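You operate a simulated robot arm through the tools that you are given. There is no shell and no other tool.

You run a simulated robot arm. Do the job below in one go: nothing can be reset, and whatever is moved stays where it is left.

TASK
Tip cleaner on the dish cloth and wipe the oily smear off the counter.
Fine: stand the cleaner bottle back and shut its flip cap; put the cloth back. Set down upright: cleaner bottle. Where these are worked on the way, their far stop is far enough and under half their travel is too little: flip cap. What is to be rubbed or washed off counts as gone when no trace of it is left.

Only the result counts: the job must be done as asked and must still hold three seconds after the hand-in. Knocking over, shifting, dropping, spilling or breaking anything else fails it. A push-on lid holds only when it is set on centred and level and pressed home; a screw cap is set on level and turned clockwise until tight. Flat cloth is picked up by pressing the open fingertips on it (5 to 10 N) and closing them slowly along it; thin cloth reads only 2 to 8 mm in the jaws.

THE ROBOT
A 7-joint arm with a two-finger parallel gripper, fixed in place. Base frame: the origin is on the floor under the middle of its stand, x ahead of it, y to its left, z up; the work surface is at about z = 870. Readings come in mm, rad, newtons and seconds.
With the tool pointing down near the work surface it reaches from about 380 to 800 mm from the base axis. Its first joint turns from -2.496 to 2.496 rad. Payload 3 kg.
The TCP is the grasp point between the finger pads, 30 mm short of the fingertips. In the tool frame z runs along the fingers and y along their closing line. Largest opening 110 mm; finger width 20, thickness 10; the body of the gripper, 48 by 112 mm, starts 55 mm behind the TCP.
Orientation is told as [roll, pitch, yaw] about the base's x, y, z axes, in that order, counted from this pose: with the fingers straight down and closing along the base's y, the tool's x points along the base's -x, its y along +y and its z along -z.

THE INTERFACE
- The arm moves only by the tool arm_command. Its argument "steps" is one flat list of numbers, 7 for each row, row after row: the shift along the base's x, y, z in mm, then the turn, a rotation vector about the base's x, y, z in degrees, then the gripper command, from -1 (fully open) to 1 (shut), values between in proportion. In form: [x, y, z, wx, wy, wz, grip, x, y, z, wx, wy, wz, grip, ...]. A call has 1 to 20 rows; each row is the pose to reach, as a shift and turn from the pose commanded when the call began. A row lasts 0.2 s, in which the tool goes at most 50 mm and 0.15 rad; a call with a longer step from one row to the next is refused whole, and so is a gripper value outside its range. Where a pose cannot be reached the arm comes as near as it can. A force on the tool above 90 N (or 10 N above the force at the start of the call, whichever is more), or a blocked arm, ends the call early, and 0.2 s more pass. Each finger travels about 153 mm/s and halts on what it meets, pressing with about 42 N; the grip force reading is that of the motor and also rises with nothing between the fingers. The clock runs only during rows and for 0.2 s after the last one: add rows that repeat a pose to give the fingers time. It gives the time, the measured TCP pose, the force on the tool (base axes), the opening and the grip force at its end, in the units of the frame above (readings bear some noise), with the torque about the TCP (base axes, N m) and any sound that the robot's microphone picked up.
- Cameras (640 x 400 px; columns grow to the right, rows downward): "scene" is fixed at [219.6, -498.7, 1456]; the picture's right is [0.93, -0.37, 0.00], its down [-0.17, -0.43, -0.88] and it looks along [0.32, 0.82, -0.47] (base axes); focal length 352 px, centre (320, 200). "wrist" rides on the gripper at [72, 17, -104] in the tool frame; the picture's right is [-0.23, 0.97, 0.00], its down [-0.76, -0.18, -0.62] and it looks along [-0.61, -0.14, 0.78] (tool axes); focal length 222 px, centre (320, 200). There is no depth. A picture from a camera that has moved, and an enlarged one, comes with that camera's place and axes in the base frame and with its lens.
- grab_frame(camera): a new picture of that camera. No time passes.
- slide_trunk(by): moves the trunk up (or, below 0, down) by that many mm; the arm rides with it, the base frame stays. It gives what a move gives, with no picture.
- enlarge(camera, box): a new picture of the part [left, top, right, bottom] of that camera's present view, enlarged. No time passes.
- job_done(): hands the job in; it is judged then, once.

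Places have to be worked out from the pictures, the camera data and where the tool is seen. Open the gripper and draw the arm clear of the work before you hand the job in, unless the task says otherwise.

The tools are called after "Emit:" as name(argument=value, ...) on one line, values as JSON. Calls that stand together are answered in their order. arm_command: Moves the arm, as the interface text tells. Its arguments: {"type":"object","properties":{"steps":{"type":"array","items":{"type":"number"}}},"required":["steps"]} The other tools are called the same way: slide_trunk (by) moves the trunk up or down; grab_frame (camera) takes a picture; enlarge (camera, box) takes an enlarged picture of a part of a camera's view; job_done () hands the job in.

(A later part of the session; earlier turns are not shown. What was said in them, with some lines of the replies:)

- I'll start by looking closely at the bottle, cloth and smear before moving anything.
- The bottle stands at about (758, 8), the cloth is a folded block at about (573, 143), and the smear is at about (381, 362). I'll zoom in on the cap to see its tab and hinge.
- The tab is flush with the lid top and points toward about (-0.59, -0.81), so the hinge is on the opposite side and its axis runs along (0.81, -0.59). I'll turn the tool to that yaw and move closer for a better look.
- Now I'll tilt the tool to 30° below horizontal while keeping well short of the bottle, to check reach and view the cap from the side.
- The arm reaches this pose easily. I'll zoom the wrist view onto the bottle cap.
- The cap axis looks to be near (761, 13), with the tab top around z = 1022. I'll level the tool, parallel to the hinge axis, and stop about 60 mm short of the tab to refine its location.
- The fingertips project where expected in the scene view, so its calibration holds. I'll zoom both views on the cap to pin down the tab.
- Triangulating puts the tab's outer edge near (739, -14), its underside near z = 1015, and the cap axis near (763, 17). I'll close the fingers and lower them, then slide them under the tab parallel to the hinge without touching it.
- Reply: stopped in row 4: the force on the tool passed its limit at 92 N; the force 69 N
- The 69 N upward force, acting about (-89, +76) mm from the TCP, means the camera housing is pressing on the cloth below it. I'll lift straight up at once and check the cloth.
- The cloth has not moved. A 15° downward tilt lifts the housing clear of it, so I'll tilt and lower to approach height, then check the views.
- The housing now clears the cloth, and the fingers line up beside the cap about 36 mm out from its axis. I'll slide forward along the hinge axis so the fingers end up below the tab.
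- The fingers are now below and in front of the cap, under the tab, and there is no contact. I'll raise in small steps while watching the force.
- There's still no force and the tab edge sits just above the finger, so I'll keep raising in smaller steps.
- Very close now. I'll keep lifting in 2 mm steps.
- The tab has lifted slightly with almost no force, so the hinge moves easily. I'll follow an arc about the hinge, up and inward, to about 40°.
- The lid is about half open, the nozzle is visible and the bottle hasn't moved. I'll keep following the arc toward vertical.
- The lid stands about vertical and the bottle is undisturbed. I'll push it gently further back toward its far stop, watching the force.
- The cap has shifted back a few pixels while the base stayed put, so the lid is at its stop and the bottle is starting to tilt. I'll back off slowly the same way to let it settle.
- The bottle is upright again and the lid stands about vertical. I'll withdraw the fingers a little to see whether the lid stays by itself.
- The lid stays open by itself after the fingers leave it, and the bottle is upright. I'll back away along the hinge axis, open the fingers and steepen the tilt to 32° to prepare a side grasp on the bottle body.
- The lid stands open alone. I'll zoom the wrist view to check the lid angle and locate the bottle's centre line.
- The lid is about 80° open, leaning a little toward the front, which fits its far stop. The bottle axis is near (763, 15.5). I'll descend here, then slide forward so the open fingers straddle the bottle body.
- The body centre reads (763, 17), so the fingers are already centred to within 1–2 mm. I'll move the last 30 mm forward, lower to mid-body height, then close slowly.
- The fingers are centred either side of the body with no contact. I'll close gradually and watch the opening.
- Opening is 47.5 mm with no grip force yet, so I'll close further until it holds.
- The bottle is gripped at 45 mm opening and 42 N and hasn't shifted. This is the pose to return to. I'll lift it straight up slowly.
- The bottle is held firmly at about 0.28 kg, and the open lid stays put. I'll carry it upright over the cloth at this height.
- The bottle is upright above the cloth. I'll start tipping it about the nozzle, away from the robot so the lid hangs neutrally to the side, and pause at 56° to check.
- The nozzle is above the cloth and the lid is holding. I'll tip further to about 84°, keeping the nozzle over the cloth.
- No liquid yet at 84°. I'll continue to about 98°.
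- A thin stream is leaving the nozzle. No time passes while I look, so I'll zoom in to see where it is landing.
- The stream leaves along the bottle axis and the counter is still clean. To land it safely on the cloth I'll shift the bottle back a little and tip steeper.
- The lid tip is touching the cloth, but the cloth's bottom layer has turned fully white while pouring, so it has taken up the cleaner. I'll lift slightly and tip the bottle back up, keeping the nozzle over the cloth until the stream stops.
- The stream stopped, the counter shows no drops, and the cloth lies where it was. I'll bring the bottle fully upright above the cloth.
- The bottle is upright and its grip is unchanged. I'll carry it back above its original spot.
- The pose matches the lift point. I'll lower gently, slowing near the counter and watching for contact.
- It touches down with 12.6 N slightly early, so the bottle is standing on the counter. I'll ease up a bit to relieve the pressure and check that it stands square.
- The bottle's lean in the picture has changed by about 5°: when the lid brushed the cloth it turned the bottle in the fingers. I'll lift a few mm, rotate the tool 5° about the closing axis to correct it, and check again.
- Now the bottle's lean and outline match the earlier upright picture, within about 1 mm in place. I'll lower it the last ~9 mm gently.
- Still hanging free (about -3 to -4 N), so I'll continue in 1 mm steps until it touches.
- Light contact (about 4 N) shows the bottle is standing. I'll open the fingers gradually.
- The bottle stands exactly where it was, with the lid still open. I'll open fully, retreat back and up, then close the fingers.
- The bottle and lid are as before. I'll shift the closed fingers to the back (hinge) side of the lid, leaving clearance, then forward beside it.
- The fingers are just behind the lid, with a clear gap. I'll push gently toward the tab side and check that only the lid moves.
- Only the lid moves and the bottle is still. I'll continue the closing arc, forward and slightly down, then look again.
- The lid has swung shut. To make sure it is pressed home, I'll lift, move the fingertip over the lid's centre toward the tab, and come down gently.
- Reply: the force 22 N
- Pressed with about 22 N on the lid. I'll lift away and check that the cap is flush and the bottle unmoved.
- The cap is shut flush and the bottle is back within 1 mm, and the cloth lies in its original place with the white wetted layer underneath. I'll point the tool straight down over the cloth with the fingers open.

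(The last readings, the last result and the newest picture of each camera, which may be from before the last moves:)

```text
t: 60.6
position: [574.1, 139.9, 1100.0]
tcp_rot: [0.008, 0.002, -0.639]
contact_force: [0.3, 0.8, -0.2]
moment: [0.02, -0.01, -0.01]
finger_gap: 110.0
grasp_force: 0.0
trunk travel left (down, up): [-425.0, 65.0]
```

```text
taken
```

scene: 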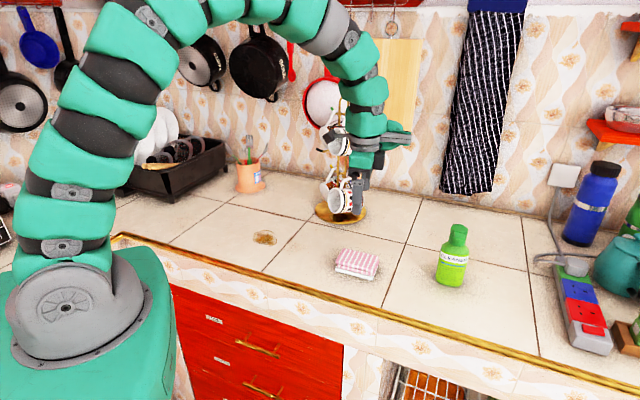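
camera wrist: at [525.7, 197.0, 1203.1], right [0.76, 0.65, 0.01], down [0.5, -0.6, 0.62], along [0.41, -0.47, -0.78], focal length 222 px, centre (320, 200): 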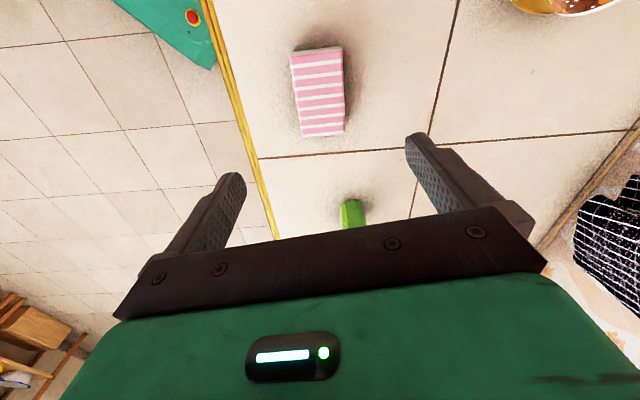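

I'll zoom the wrist view on the cloth to refine its centre and angle.

Emit:
enlarge(camera="wrist", box=[270, 30, 370, 150])

```text
3.33 times, centred on (320, 90) of wrist
camera zoom: at [525.7, 197.0, 1203.1], right [0.76, 0.65, 0.01], down [0.5, -0.6, 0.62], along [0.41, -0.47, -0.78], focal length 740 px, centre (320, 567)
```

zoom: 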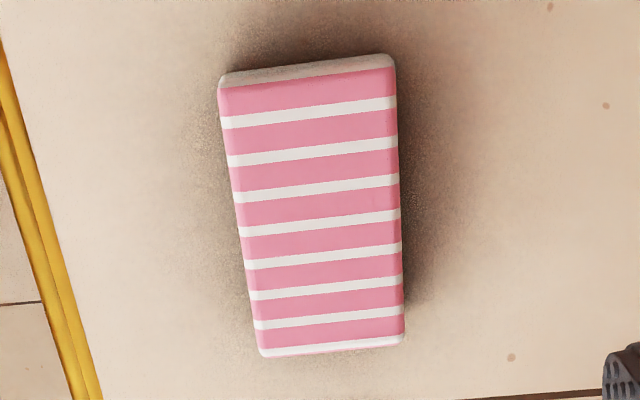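

The cloth is about 100 × 62 mm, centred near (574.5, 141) with its long axis at about -44.5°. I'll align the yaw and descend to just above it.

Emit:
arm_command(steps=[0, 0, -35, 0, 0, -4, -1, 0.4, 1, -70, 0, 0, -7.9, -1, 0.4, 1, -105, 0, 0, -7.9, -1, 0.4, 1, -140, 0, 0, -7.9, -1, 0.4, 1, -140, 0, 0, -7.9, -1])

Emit:
grab_frame(camera="wrist")

Emit:
enlarge(camera="scene", box=[290, 180, 430, 295])

```text
t: 61.8
position: [576.6, 141.6, 958.8]
tcp_rot: [0.006, 0.0, -0.777]
contact_force: [-0.5, 0.2, 0.3]
moment: [0.01, 0.03, 0.0]
finger_gap: 109.9
grasp_force: 0.1
trunk travel left (down, up): [-425.0, 65.0]
```

```text
taken
camera wrist: at [535.8, 205.3, 1062.1], right [0.84, 0.54, 0.01], down [0.42, -0.66, 0.62], along [0.34, -0.52, -0.78], focal length 222 px, centre (320, 200)
```

wrist: 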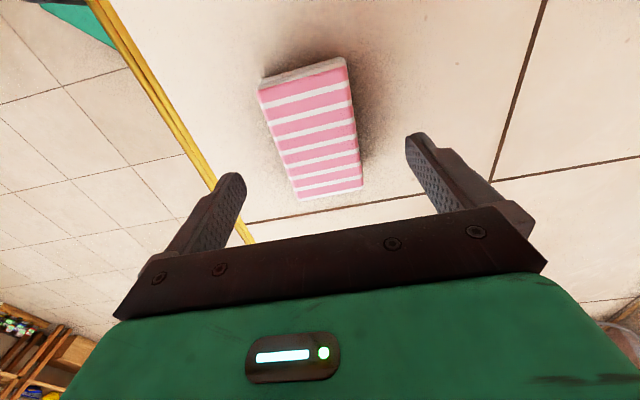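

```text
3.48 times, centred on (360, 238) of scene
camera zoom: at [219.6, -498.7, 1456.0], right [0.93, -0.37, 0.0], down [-0.17, -0.43, -0.88], along [0.32, 0.82, -0.47], focal length 1224 px, centre (181, 70)
```

zoom: 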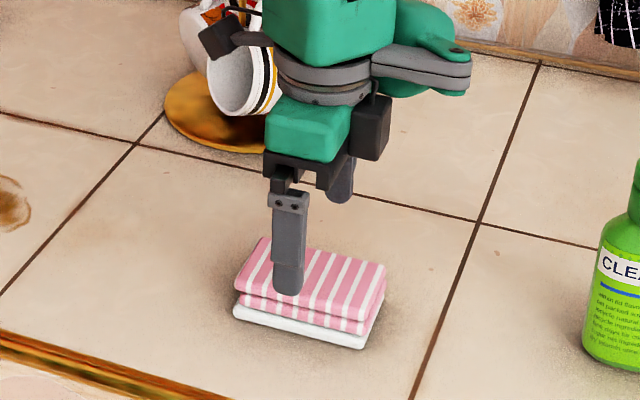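

The cloth is centred between the fingers to within about 2 mm. I'll lower so the fingertips stop about 6 mm above the counter on either side of it.

Emit:
arm_command(steps=[-1.3, -1.3, -15, 0, 0, 0, -1, -1.3, -1.3, -30, 0, 0, 0, -1, -1.3, -1.3, -42, 0, 0, 0, -1, -1.3, -1.3, -50, 0, 0, 0, -1, -1.3, -1.3, -53, 0, 0, 0, -1, -1.3, -1.3, -53, 0, 0, 0, -1])

Emit:
grab_frame(camera="wrist")

Emit:
enlarge(camera="scene", box=[290, 180, 430, 295])

```text
t: 63.2
position: [574.8, 141.5, 906.2]
tcp_rot: [0.007, 0.001, -0.776]
contact_force: [0.6, 1.0, 0.0]
moment: [-0.02, 0.01, -0.05]
finger_gap: 109.9
grasp_force: 0.0
trunk travel left (down, up): [-425.0, 65.0]
```

```text
taken
camera wrist: at [533.3, 204.7, 1009.8], right [0.84, 0.54, 0.01], down [0.42, -0.66, 0.62], along [0.34, -0.52, -0.78], focal length 222 px, centre (320, 200)
```

wrist: 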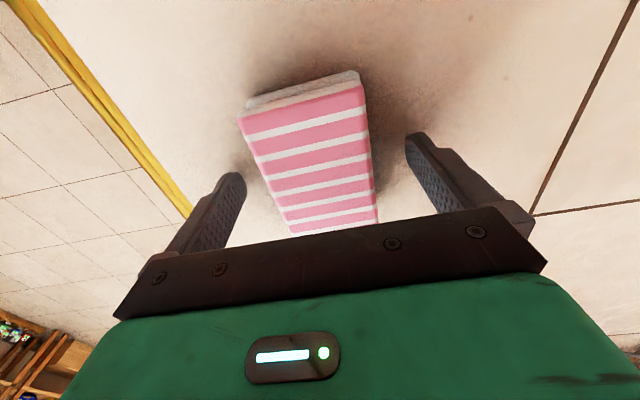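

```text
3.48 times, centred on (360, 238) of scene
camera zoom: at [219.6, -498.7, 1456.0], right [0.93, -0.37, 0.0], down [-0.17, -0.43, -0.88], along [0.32, 0.82, -0.47], focal length 1224 px, centre (181, 70)
```

zoom: 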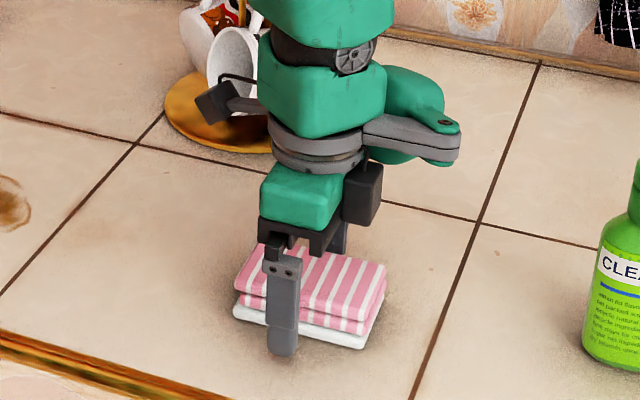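

The fingers straddle the cloth evenly with no contact. I'll close slowly onto its short sides.

Emit:
arm_command(steps=[0, 0, 0, 0, 0, 0, -0.7, 0, 0, 0, 0, 0, 0, -0.4, 0, 0, 0, 0, 0, 0, -0.25, 0, 0, 0, 0, 0, 0, -0.18, 0, 0, 0, 0, 0, 0, -0.12, 0, 0, 0, 0, 0, 0, -0.06, 0, 0, 0, 0, 0, 0, 0])

Emit:
enlarge(camera="scene", box=[290, 180, 430, 295])

```text
t: 64.8
position: [574.4, 142.4, 907.6]
tcp_rot: [0.009, 0.0, -0.777]
contact_force: [1.0, 0.1, 2.7]
moment: [-0.01, 0.06, 0.04]
finger_gap: 65.0
grasp_force: 41.9
trunk travel left (down, up): [-425.0, 65.0]
```

```text
3.48 times, centred on (360, 238) of scene
camera zoom: at [219.6, -498.7, 1456.0], right [0.93, -0.37, 0.0], down [-0.17, -0.43, -0.88], along [0.32, 0.82, -0.47], focal length 1224 px, centre (181, 70)
```

zoom: 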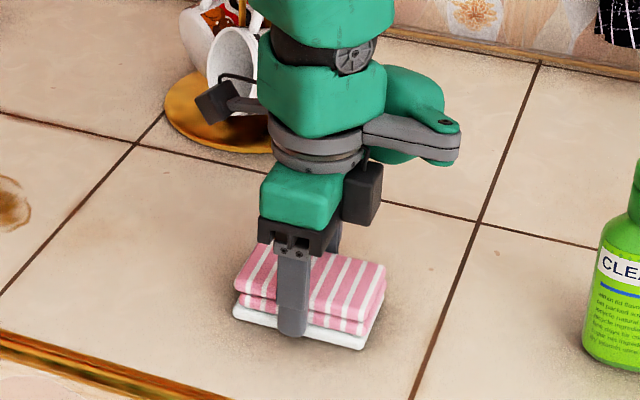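

The cloth is gripped firmly at 65 mm and hasn't shifted. I'll note this pose and lift it straight up.

Emit:
arm_command(steps=[0, 0, 5, 0, 0, 0, 0.1, 0, 0, 15, 0, 0, 0, 0.1, 0, 0, 35, 0, 0, 0, 0.1, 0, 0, 60, 0, 0, 0, 0.1, 0, 0, 80, 0, 0, 0, 0.1, 0, 0, 80, 0, 0, 0, 0.1])

Emit:
enlarge(camera="scene", box=[290, 160, 430, 295])

```text
t: 66.2
position: [573.2, 140.7, 987.2]
tcp_rot: [0.009, 0.0, -0.777]
contact_force: [-0.8, 0.1, 0.0]
moment: [0.0, 0.0, 0.01]
finger_gap: 65.1
grasp_force: 42.0
trunk travel left (down, up): [-425.0, 65.0]
```

```text
2.96 times, centred on (360, 228) of scene
camera zoom: at [219.6, -498.7, 1456.0], right [0.93, -0.37, 0.0], down [-0.17, -0.43, -0.88], along [0.32, 0.82, -0.47], focal length 1042 px, centre (202, 118)
```

zoom: 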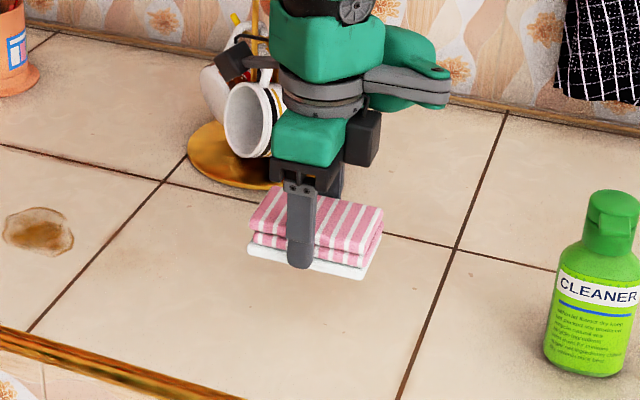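

The cloth is held level and the counter beneath it is clean. I'll carry it over to the smear at this height.

Emit:
arm_command(steps=[-10, 11, 0, 0, 0, 0, 0.1, -30, 34, 0, 0, 0, 0, 0.1, -55, 63, 0, 0, 0, 0, 0.1, -82, 94, 0, 0, 0, 0, 0.1, -109, 125, 0, 0, 0, 0, 0.1, -136, 156, 0, 0, 0, 0, 0.1, -160, 184, 0, 0, 0, 0, 0.1, -178, 205, 0, 0, 0, 0, 0.1, -187, 215, 0, 0, 0, 0, 0.1, -190, 219, 0, 0, 0, 0, 0.1, -190, 219, 0, 0, 0, 0, 0.1])

Emit:
grab_frame(camera="scene")

Emit:
grab_frame(camera="wrist")

```text
t: 68.6
position: [383.8, 361.3, 985.7]
tcp_rot: [0.007, 0.0, -0.779]
contact_force: [1.1, -0.5, -0.3]
moment: [0.01, 0.03, 0.0]
finger_gap: 64.9
grasp_force: 41.9
trunk travel left (down, up): [-425.0, 65.0]
```

```text
taken
```

scene: 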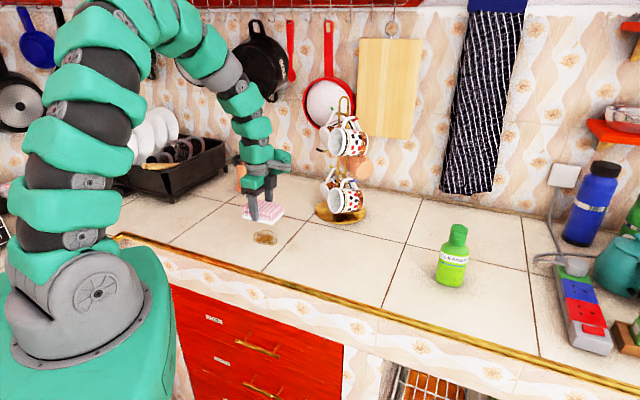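

```text
taken
camera wrist: at [343.0, 424.0, 1089.3], right [0.84, 0.54, 0.01], down [0.42, -0.66, 0.62], along [0.34, -0.52, -0.78], focal length 222 px, centre (320, 200)
```

wrist: 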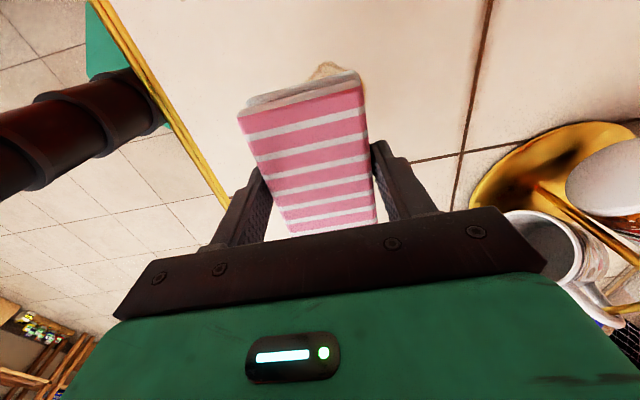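

I'm over the smear at (384, 361), with its far edge visible beyond the cloth. I'll lower to just above contact.

Emit:
arm_command(steps=[0, 0, -20, 0, 0, 0, 0.1, 0, 0, -45, 0, 0, 0, 0.1, 0, 0, -65, 0, 0, 0, 0.1, 0, 0, -74, 0, 0, 0, 0.1, 0, 0, -78, 0, 0, 0, 0.1, 0, 0, -79, 0, 0, 0, 0.1])

```text
t: 70.0
position: [382.2, 361.0, 907.2]
tcp_rot: [0.007, 0.0, -0.776]
contact_force: [-0.1, 0.0, -0.2]
moment: [0.01, -0.04, -0.03]
finger_gap: 65.1
grasp_force: 42.1
trunk travel left (down, up): [-425.0, 65.0]
```

No contact force yet, so I'll press down in small steps.

Emit:
arm_command(steps=[0, 0, -1, 0, 0, 0, 0.1, 0, 0, -2, 0, 0, 0, 0.1, 0, 0, -2, 0, 0, 0, 0.1])

```text
t: 70.8
position: [383.9, 360.1, 906.3]
tcp_rot: [0.012, -0.002, -0.776]
contact_force: [2.0, -2.2, 27.3]
moment: [-0.73, 0.6, 0.06]
finger_gap: 65.2
grasp_force: 42.3
trunk travel left (down, up): [-425.0, 65.0]
```

It presses with 27 N, so I'll ease up slightly and start scrubbing in overlapping strokes across the smear.

Emit:
arm_command(steps=[0, 0, 0.7, 0, 0, 0, 0.1, 10.5, 10.7, 0.7, 0, 0, 0, 0.1, 21, 21.4, 0.7, 0, 0, 0, 0.1, 10.5, 10.7, 0.7, 0, 0, 0, 0.1, 0, 0, 0.7, 0, 0, 0, 0.1, -10.5, -10.7, 0.7, 0, 0, 0, 0.1, -21, -21.4, 0.7, 0, 0, 0, 0.1, -10.3, -31.9, 0.7, 0, 0, 0, 0.1, 0.2, -21.2, 0.7, 0, 0, 0, 0.1, 10.7, -10.5, 0.7, 0, 0, 0, 0.1, 21.2, 0.2, 0.7, 0, 0, 0, 0.1, 31.7, 10.9, 0.7, 0, 0, 0, 0.1])

Emit:
enlarge(camera="scene", box=[200, 150, 330, 275])

```text
t: 73.4
position: [415.3, 370.4, 906.7]
tcp_rot: [0.009, 0.001, -0.776]
contact_force: [-0.6, -2.3, 5.4]
moment: [-0.23, 0.18, 0.01]
finger_gap: 64.9
grasp_force: 42.3
trunk travel left (down, up): [-425.0, 65.0]
```

```text
3.20 times, centred on (265, 212) of scene
camera zoom: at [219.6, -498.7, 1456.0], right [0.93, -0.37, 0.0], down [-0.17, -0.43, -0.88], along [0.32, 0.82, -0.47], focal length 1126 px, centre (496, 160)
```

zoom: 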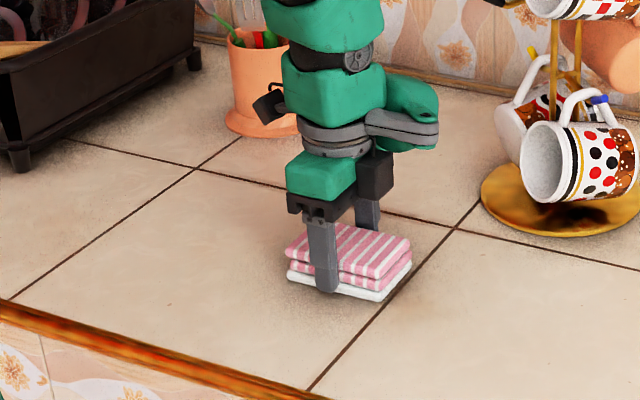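

Contact is about 5 N and the visible part of the smear is already fading. I'll keep scrubbing over the remaining side with slightly more pressure.

Emit:
arm_command(steps=[-10.7, 10.5, -0.3, 0, 0, 0, 0.1, -21.4, 21, -0.3, 0, 0, 0, 0.1, -31.9, 10.3, -0.3, 0, 0, 0, 0.1, -42.4, -0.4, -0.3, 0, 0, 0, 0.1, -52.9, -11.1, -0.3, 0, 0, 0, 0.1, -63.4, -21.8, -0.3, 0, 0, 0, 0.1, -52.7, -32.3, -0.3, 0, 0, 0, 0.1, -42.2, -21.6, -0.3, 0, 0, 0, 0.1, -31.7, -10.9, -0.3, 0, 0, 0, 0.1, -21.2, -0.2, -0.3, 0, 0, 0, 0.1, -10.7, 10.5, -0.3, 0, 0, 0, 0.1, -21.2, -0.2, -0.3, 0, 0, 0, 0.1, -31.7, -10.9, -0.3, 0, 0, 0, 0.1, -42.2, -21.6, -0.3, 0, 0, 0, 0.1, -52.7, -32.3, -0.3, 0, 0, 0, 0.1, -42.2, -21.6, -0.3, 0, 0, 0, 0.1, -31.7, -10.9, -0.3, 0, 0, 0, 0.1])

Emit:
enlarge(camera="scene", box=[200, 150, 330, 275])

```text
t: 77.0
position: [381.1, 359.0, 906.5]
tcp_rot: [0.004, -0.001, -0.776]
contact_force: [-8.4, -9.0, 26.7]
moment: [-0.44, 0.54, 0.05]
finger_gap: 65.3
grasp_force: 41.6
trunk travel left (down, up): [-425.0, 65.0]
```

```text
3.20 times, centred on (265, 212) of scene
camera zoom: at [219.6, -498.7, 1456.0], right [0.93, -0.37, 0.0], down [-0.17, -0.43, -0.88], along [0.32, 0.82, -0.47], focal length 1126 px, centre (496, 160)
```

zoom: 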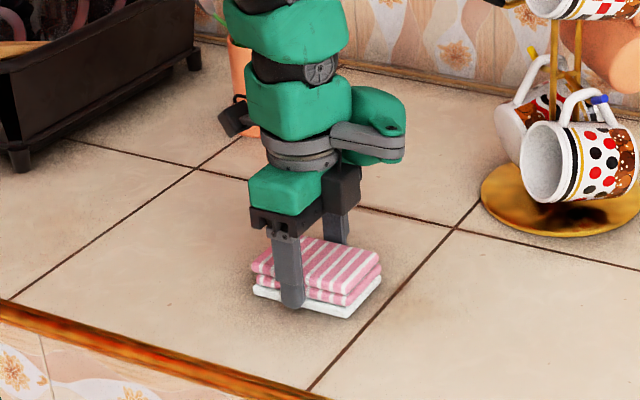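

I'll lift the cloth and move it partway back so I can see the whole smear area.

Emit:
arm_command(steps=[0, 0, 10, 0, 0, 0, 0.1, 0, 0, 40, 0, 0, 0, 0.1, 0, 0, 80, 0, 0, 0, 0.1, 25, -28, 80, 0, 0, 0, 0.1, 55, -62, 80, 0, 0, 0, 0.1, 85, -96, 80, 0, 0, 0, 0.1, 110, -125, 80, 0, 0, 0, 0.1, 125, -142, 80, 0, 0, 0, 0.1, 125, -142, 80, 0, 0, 0, 0.1])

Emit:
enlarge(camera="scene", box=[215, 205, 315, 270])

Emit:
enlarge(camera="scene", box=[240, 220, 290, 255])

Emit:
grab_frame(camera="wrist")

```text
t: 79.0
position: [508.0, 219.1, 985.4]
tcp_rot: [0.007, 0.0, -0.777]
contact_force: [-0.2, -0.2, -0.8]
moment: [0.01, 0.0, 0.03]
finger_gap: 64.9
grasp_force: 42.2
trunk travel left (down, up): [-425.0, 65.0]
```

```text
6.15 times, centred on (265, 238) of scene
camera zoom: at [219.6, -498.7, 1456.0], right [0.93, -0.37, 0.0], down [-0.17, -0.43, -0.88], along [0.32, 0.82, -0.47], focal length 2165 px, centre (658, -31)
```

zoom: 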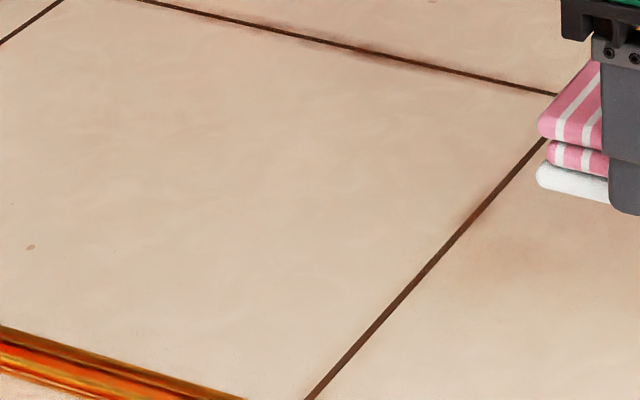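

```text
11.43 times, centred on (265, 238) of scene
camera zoom: at [219.6, -498.7, 1456.0], right [0.93, -0.37, 0.0], down [-0.17, -0.43, -0.88], along [0.32, 0.82, -0.47], focal length 4021 px, centre (949, -229)
```

zoom: 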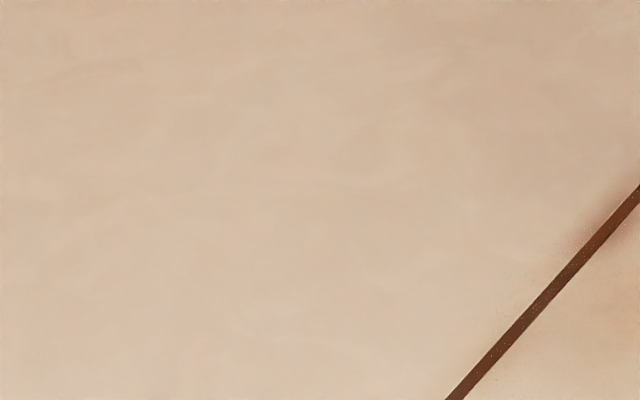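

```text
taken
camera wrist: at [466.9, 281.2, 1088.5], right [0.84, 0.54, 0.01], down [0.42, -0.66, 0.62], along [0.34, -0.52, -0.78], focal length 222 px, centre (320, 200)
```

wrist: 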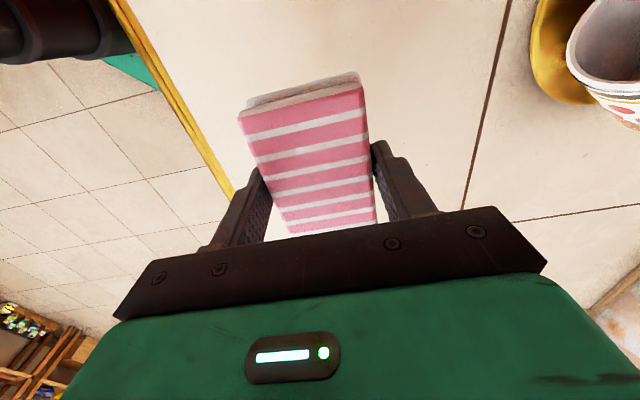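

No trace is visible in the enlarged view. For certainty I'll do one more light pass with strokes in the other direction before putting the cloth back.

Emit:
arm_command(steps=[-20, 22, 0, 0, 0, 0, 0.1, -50, 57, 0, 0, 0, 0, 0.1, -82, 93, 0, 0, 0, 0, 0.1, -110, 125, 0, 0, 0, 0, 0.1, -125, 142, 0, 0, 0, 0, 0.1, -125, 142, -25, 0, 0, 0, 0.1, -125, 142, -55, 0, 0, 0, 0.1, -125, 142, -72, 0, 0, 0, 0.1, -125, 142, -78, 0, 0, 0, 0.1, -125, 142, -79.2, 0, 0, 0, 0.1, -125, 142, -79.2, 0, 0, 0, 0.1])

```text
t: 81.4
position: [382.6, 360.9, 905.5]
tcp_rot: [0.006, -0.001, -0.776]
contact_force: [0.3, 0.9, -1.4]
moment: [0.03, 0.0, 0.02]
finger_gap: 64.9
grasp_force: 41.5
trunk travel left (down, up): [-425.0, 65.0]
```

Just at contact. I'll scrub one more pass along the other direction with light pressure.

Emit:
arm_command(steps=[0, 0, -1, 0, 0, 0, 0.1, 9.3, -9.1, -1, 0, 0, 0, 0.1, 18.6, -18.2, -1, 0, 0, 0, 0.1, 29.1, -7.5, -1, 0, 0, 0, 0.1, 19.8, 1.6, -1, 0, 0, 0, 0.1, 10.5, 10.7, -1, 0, 0, 0, 0.1, 1.2, 19.8, -1, 0, 0, 0, 0.1, -8.1, 28.9, -1, 0, 0, 0, 0.1, 1, 38.2, -1, 0, 0, 0, 0.1, 10.3, 29.1, -1, 0, 0, 0, 0.1, 19.6, 20, -1, 0, 0, 0, 0.1, 28.9, 10.9, -1, 0, 0, 0, 0.1, 10.5, 10.7, -1, 0, 0, 0, 0.1, 0, 0, -1, 0, 0, 0, 0.1, -10.5, -10.7, -1, 0, 0, 0, 0.1, 8.1, -28.9, -1, 0, 0, 0, 0.1, -10.5, -10.7, -1, 0, 0, 0, 0.1, -29.1, 7.5, -1, 0, 0, 0, 0.1, -18.6, 18.2, -1, 0, 0, 0, 0.1, 0, 0, -1, 0, 0, 0, 0.1])

```text
t: 85.6
position: [382.9, 362.1, 906.0]
tcp_rot: [0.011, 0.001, -0.776]
contact_force: [-3.6, 5.0, 29.7]
moment: [-0.19, 0.84, -0.34]
finger_gap: 65.1
grasp_force: 41.3
trunk travel left (down, up): [-425.0, 65.0]
```

Contact was solid throughout. I'll lift and carry the cloth back above its original spot.

Emit:
arm_command(steps=[0, 0, 8, 0, 0, 0, 0.1, 0, 0, 35, 0, 0, 0, 0.1, 0, 0, 65, 0, 0, 0, 0.1, 0, 0, 80.8, 0, 0, 0, 0.1, 12, -14, 80.8, 0, 0, 0, 0.1, 35, -40, 80.8, 0, 0, 0, 0.1, 62, -71, 80.8, 0, 0, 0, 0.1, 90, -104, 80.8, 0, 0, 0, 0.1, 118, -136, 80.8, 0, 0, 0, 0.1, 145, -167, 80.8, 0, 0, 0, 0.1, 168, -194, 80.8, 0, 0, 0, 0.1, 183, -211, 80.8, 0, 0, 0, 0.1, 190, -219, 80.8, 0, 0, 0, 0.1, 190, -219, 80.8, 0, 0, 0, 0.1])

Emit:
enlarge(camera="scene", box=[290, 160, 430, 295])

Emit:
enlarge(camera="scene", box=[215, 205, 315, 270])

Emit:
grab_frame(camera="wrist")

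```text
t: 88.6
position: [573.5, 141.8, 985.1]
tcp_rot: [0.005, -0.001, -0.776]
contact_force: [-1.5, 0.1, -0.7]
moment: [-0.02, -0.03, -0.03]
finger_gap: 65.0
grasp_force: 42.7
trunk travel left (down, up): [-425.0, 65.0]
```

```text
2.96 times, centred on (360, 228) of scene
camera zoom: at [219.6, -498.7, 1456.0], right [0.93, -0.37, 0.0], down [-0.17, -0.43, -0.88], along [0.32, 0.82, -0.47], focal length 1042 px, centre (202, 118)
```

zoom: 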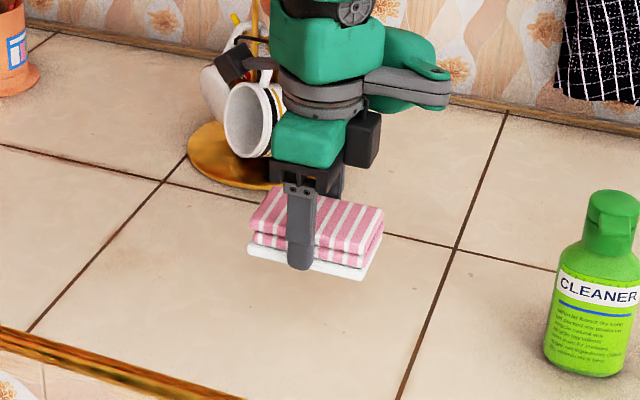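

```text
6.15 times, centred on (265, 238) of scene
camera zoom: at [219.6, -498.7, 1456.0], right [0.93, -0.37, 0.0], down [-0.17, -0.43, -0.88], along [0.32, 0.82, -0.47], focal length 2165 px, centre (658, -31)
```

zoom: 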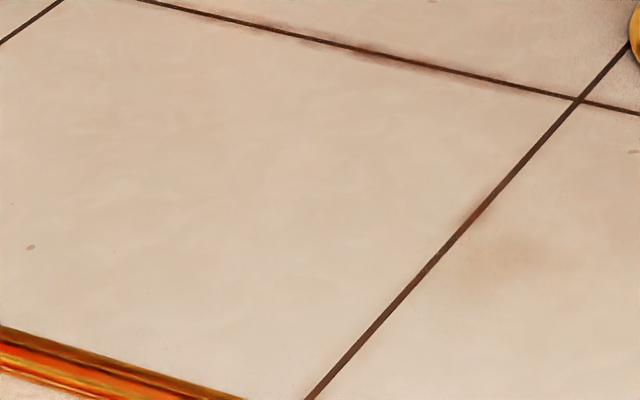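

```text
taken
camera wrist: at [532.9, 204.3, 1088.7], right [0.84, 0.54, 0.01], down [0.42, -0.66, 0.62], along [0.34, -0.52, -0.78], focal length 222 px, centre (320, 200)
```

wrist: 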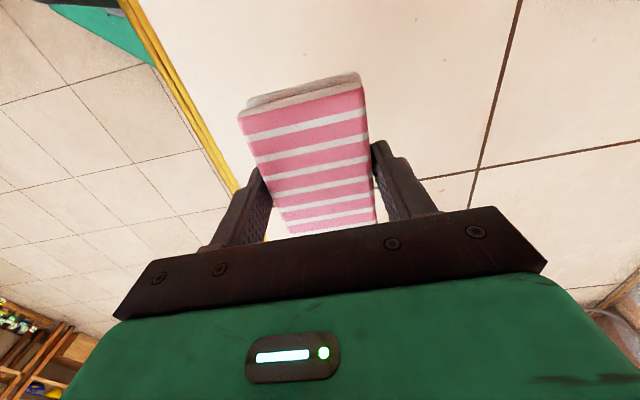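

The counter is clean, and the cloth sits in the fingers exactly as when first lifted. I'll lower it onto its original spot.

Emit:
arm_command(steps=[0, 0, -20, 0, 0, 0, 0.1, 0, 0, -45, 0, 0, 0, 0.1, 0, 0, -65, 0, 0, 0, 0.1, 0, 0, -74, 0, 0, 0, 0.1, 0, 0, -78, 0, 0, 0, 0.1, 0, 0, -79.5, 0, 0, 0, 0.1, 0, 0, -79.5, 0, 0, 0, 0.1])

Emit:
enlarge(camera="scene", box=[310, 230, 410, 295])

```text
t: 90.2
position: [574.5, 141.8, 907.0]
tcp_rot: [0.006, 0.0, -0.777]
contact_force: [-0.6, -0.2, -0.3]
moment: [-0.02, 0.01, 0.0]
finger_gap: 65.0
grasp_force: 41.9
trunk travel left (down, up): [-425.0, 65.0]
```

```text
6.15 times, centred on (360, 262) of scene
camera zoom: at [219.6, -498.7, 1456.0], right [0.93, -0.37, 0.0], down [-0.17, -0.43, -0.88], along [0.32, 0.82, -0.47], focal length 2165 px, centre (74, -185)
```

zoom: 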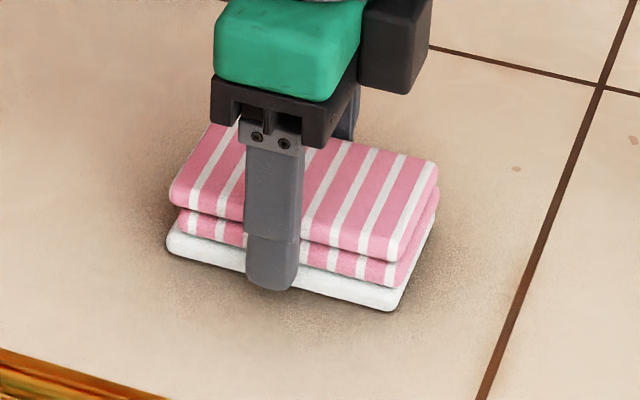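

The cloth matches its original outline to a pixel or two. I'll touch it down the last fraction of a millimetre and open the fingers gradually.

Emit:
arm_command(steps=[0, 0, -0.7, 0, 0, 0, 0.1, 0, 0, -0.7, 0, 0, 0, 0.0, 0, 0, -0.7, 0, 0, 0, -0.14, 0, 0, -0.7, 0, 0, 0, -0.2, 0, 0, -0.7, 0, 0, 0, -0.3, 0, 0, -0.7, 0, 0, 0, -0.6, 0, 0, -0.7, 0, 0, 0, -1, 0, 0, -0.7, 0, 0, 0, -1])

Emit:
enlarge(camera="scene", box=[310, 230, 410, 295])

Emit:
grab_frame(camera="wrist")

```text
t: 92.0
position: [574.7, 142.6, 906.0]
tcp_rot: [0.007, 0.0, -0.779]
contact_force: [0.1, -0.6, 0.3]
moment: [0.02, -0.02, 0.02]
finger_gap: 109.8
grasp_force: 0.1
trunk travel left (down, up): [-425.0, 65.0]
```

```text
6.15 times, centred on (360, 262) of scene
camera zoom: at [219.6, -498.7, 1456.0], right [0.93, -0.37, 0.0], down [-0.17, -0.43, -0.88], along [0.32, 0.82, -0.47], focal length 2165 px, centre (74, -185)
```

zoom: 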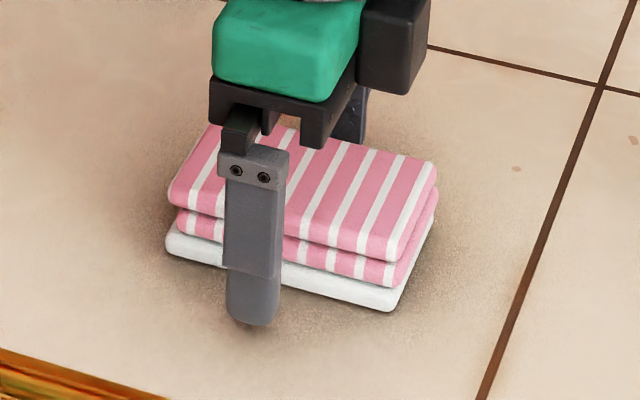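

```text
taken
camera wrist: at [533.3, 205.0, 1008.9], right [0.84, 0.54, 0.01], down [0.42, -0.66, 0.62], along [0.34, -0.52, -0.78], focal length 222 px, centre (320, 200)
```

wrist: 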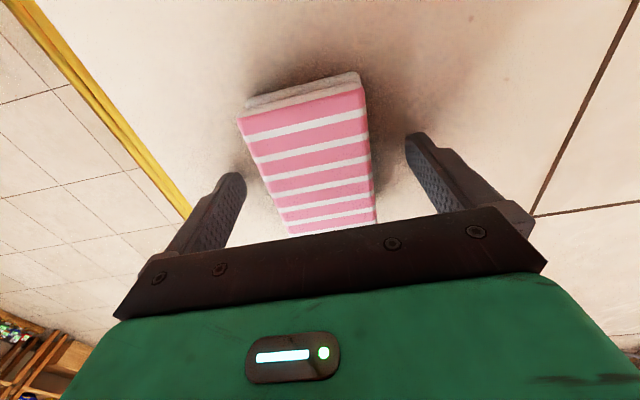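

The cloth is released in its original place. I'll raise the arm straight up, well clear of everything.

Emit:
arm_command(steps=[0, 0, 10, 0, 0, 0, -1, 0, 0, 35, 0, 0, 0, -1, 0, 0, 75, 0, 0, 0, -1, 0, 0, 120, 0, 0, 0, -1, 0, 0, 165, 0, 0, 0, -1, 0, 0, 210, 0, 0, 0, -1, 0, 0, 250, 0, 0, 0, -1, -15, 15, 280, 0, 0, 8, -1, -25, 25, 290, 0, 0, 16, -1, -25, 25, 290, 0, 0, 16, -1])

Emit:
grab_frame(camera="scene")

Emit:
enlarge(camera="scene", box=[310, 230, 410, 295])

Emit:
enlarge(camera="scene", box=[400, 210, 500, 300])

Emit:
enlarge(camera="wrist", box=[120, 0, 460, 210])

```text
t: 94.2
position: [547.8, 168.4, 1195.5]
tcp_rot: [0.007, 0.0, -0.496]
contact_force: [-0.4, 0.6, 0.5]
moment: [-0.01, 0.0, -0.01]
finger_gap: 109.8
grasp_force: 0.1
trunk travel left (down, up): [-425.0, 65.0]
```

```text
taken
```

scene: 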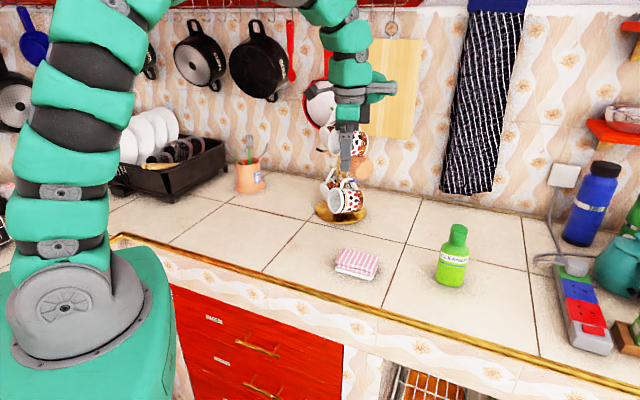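

```text
6.15 times, centred on (360, 262) of scene
camera zoom: at [219.6, -498.7, 1456.0], right [0.93, -0.37, 0.0], down [-0.17, -0.43, -0.88], along [0.32, 0.82, -0.47], focal length 2165 px, centre (74, -185)
```

zoom: 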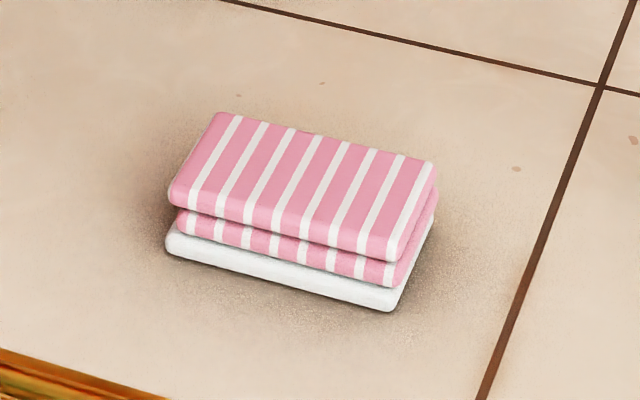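

```text
4.44 times, centred on (450, 255) of scene
camera zoom: at [219.6, -498.7, 1456.0], right [0.93, -0.37, 0.0], down [-0.17, -0.43, -0.88], along [0.32, 0.82, -0.47], focal length 1564 px, centre (-258, -44)
```

zoom: 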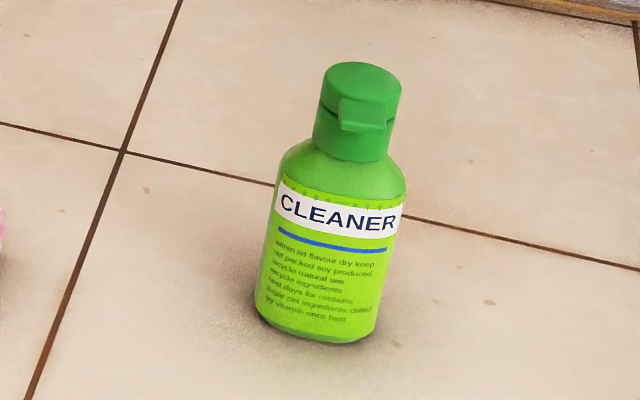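

```text
1.88 times, centred on (290, 105) of wrist
camera zoom: at [491.0, 218.1, 1298.5], right [0.66, 0.75, 0.01], down [0.58, -0.52, 0.62], along [0.47, -0.41, -0.78], focal length 418 px, centre (376, 379)
```

zoom: 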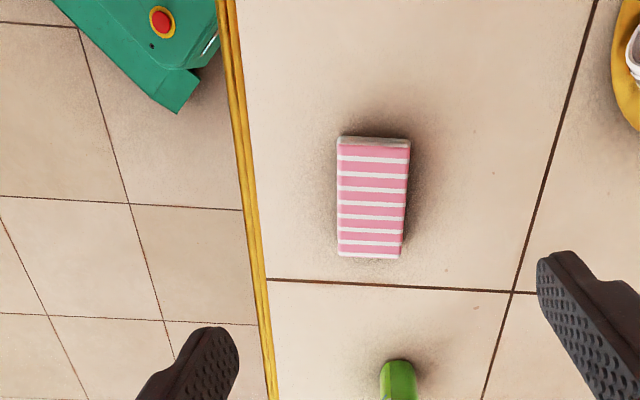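

The bottle stands upright in its place with the cap shut. The cloth is back on its spot, the counter shows no trace of the smear, and the arm is clear with the gripper open, so I'll hand in.

Emit:
job_done()

```text
The job is handed in.
```

The oily smear is wiped off the counter, and the job is handed in. The last enlarged view shows no trace of the smear and no drops of cleaner anywhere.

- **Cleaner bottle:** It stands upright within about 1 mm of where it started. The flip cap is shut and was pressed down with about 22 N.
- **Dish cloth:** It took up the cleaner; its bottom layer turned white during the pour. It is back in its original place at the same angle.
- **Wiping:** I scrubbed the smear in crossing strokes, then made a second pass in the other direction to be sure.

Two unplanned contacts happened on the way, and the pictures show nothing lasting from either:

- **Camera on the cloth:** Before the pour, the gripper's camera housing pressed on the cloth (up to 92 N). The cloth did not move.
- **Lid on the cloth:** While pouring, the open lid brushed the cloth and turned the bottle about 5° in the fingers. I corrected this before setting the bottle down.

The arm is raised clear with the gripper open.
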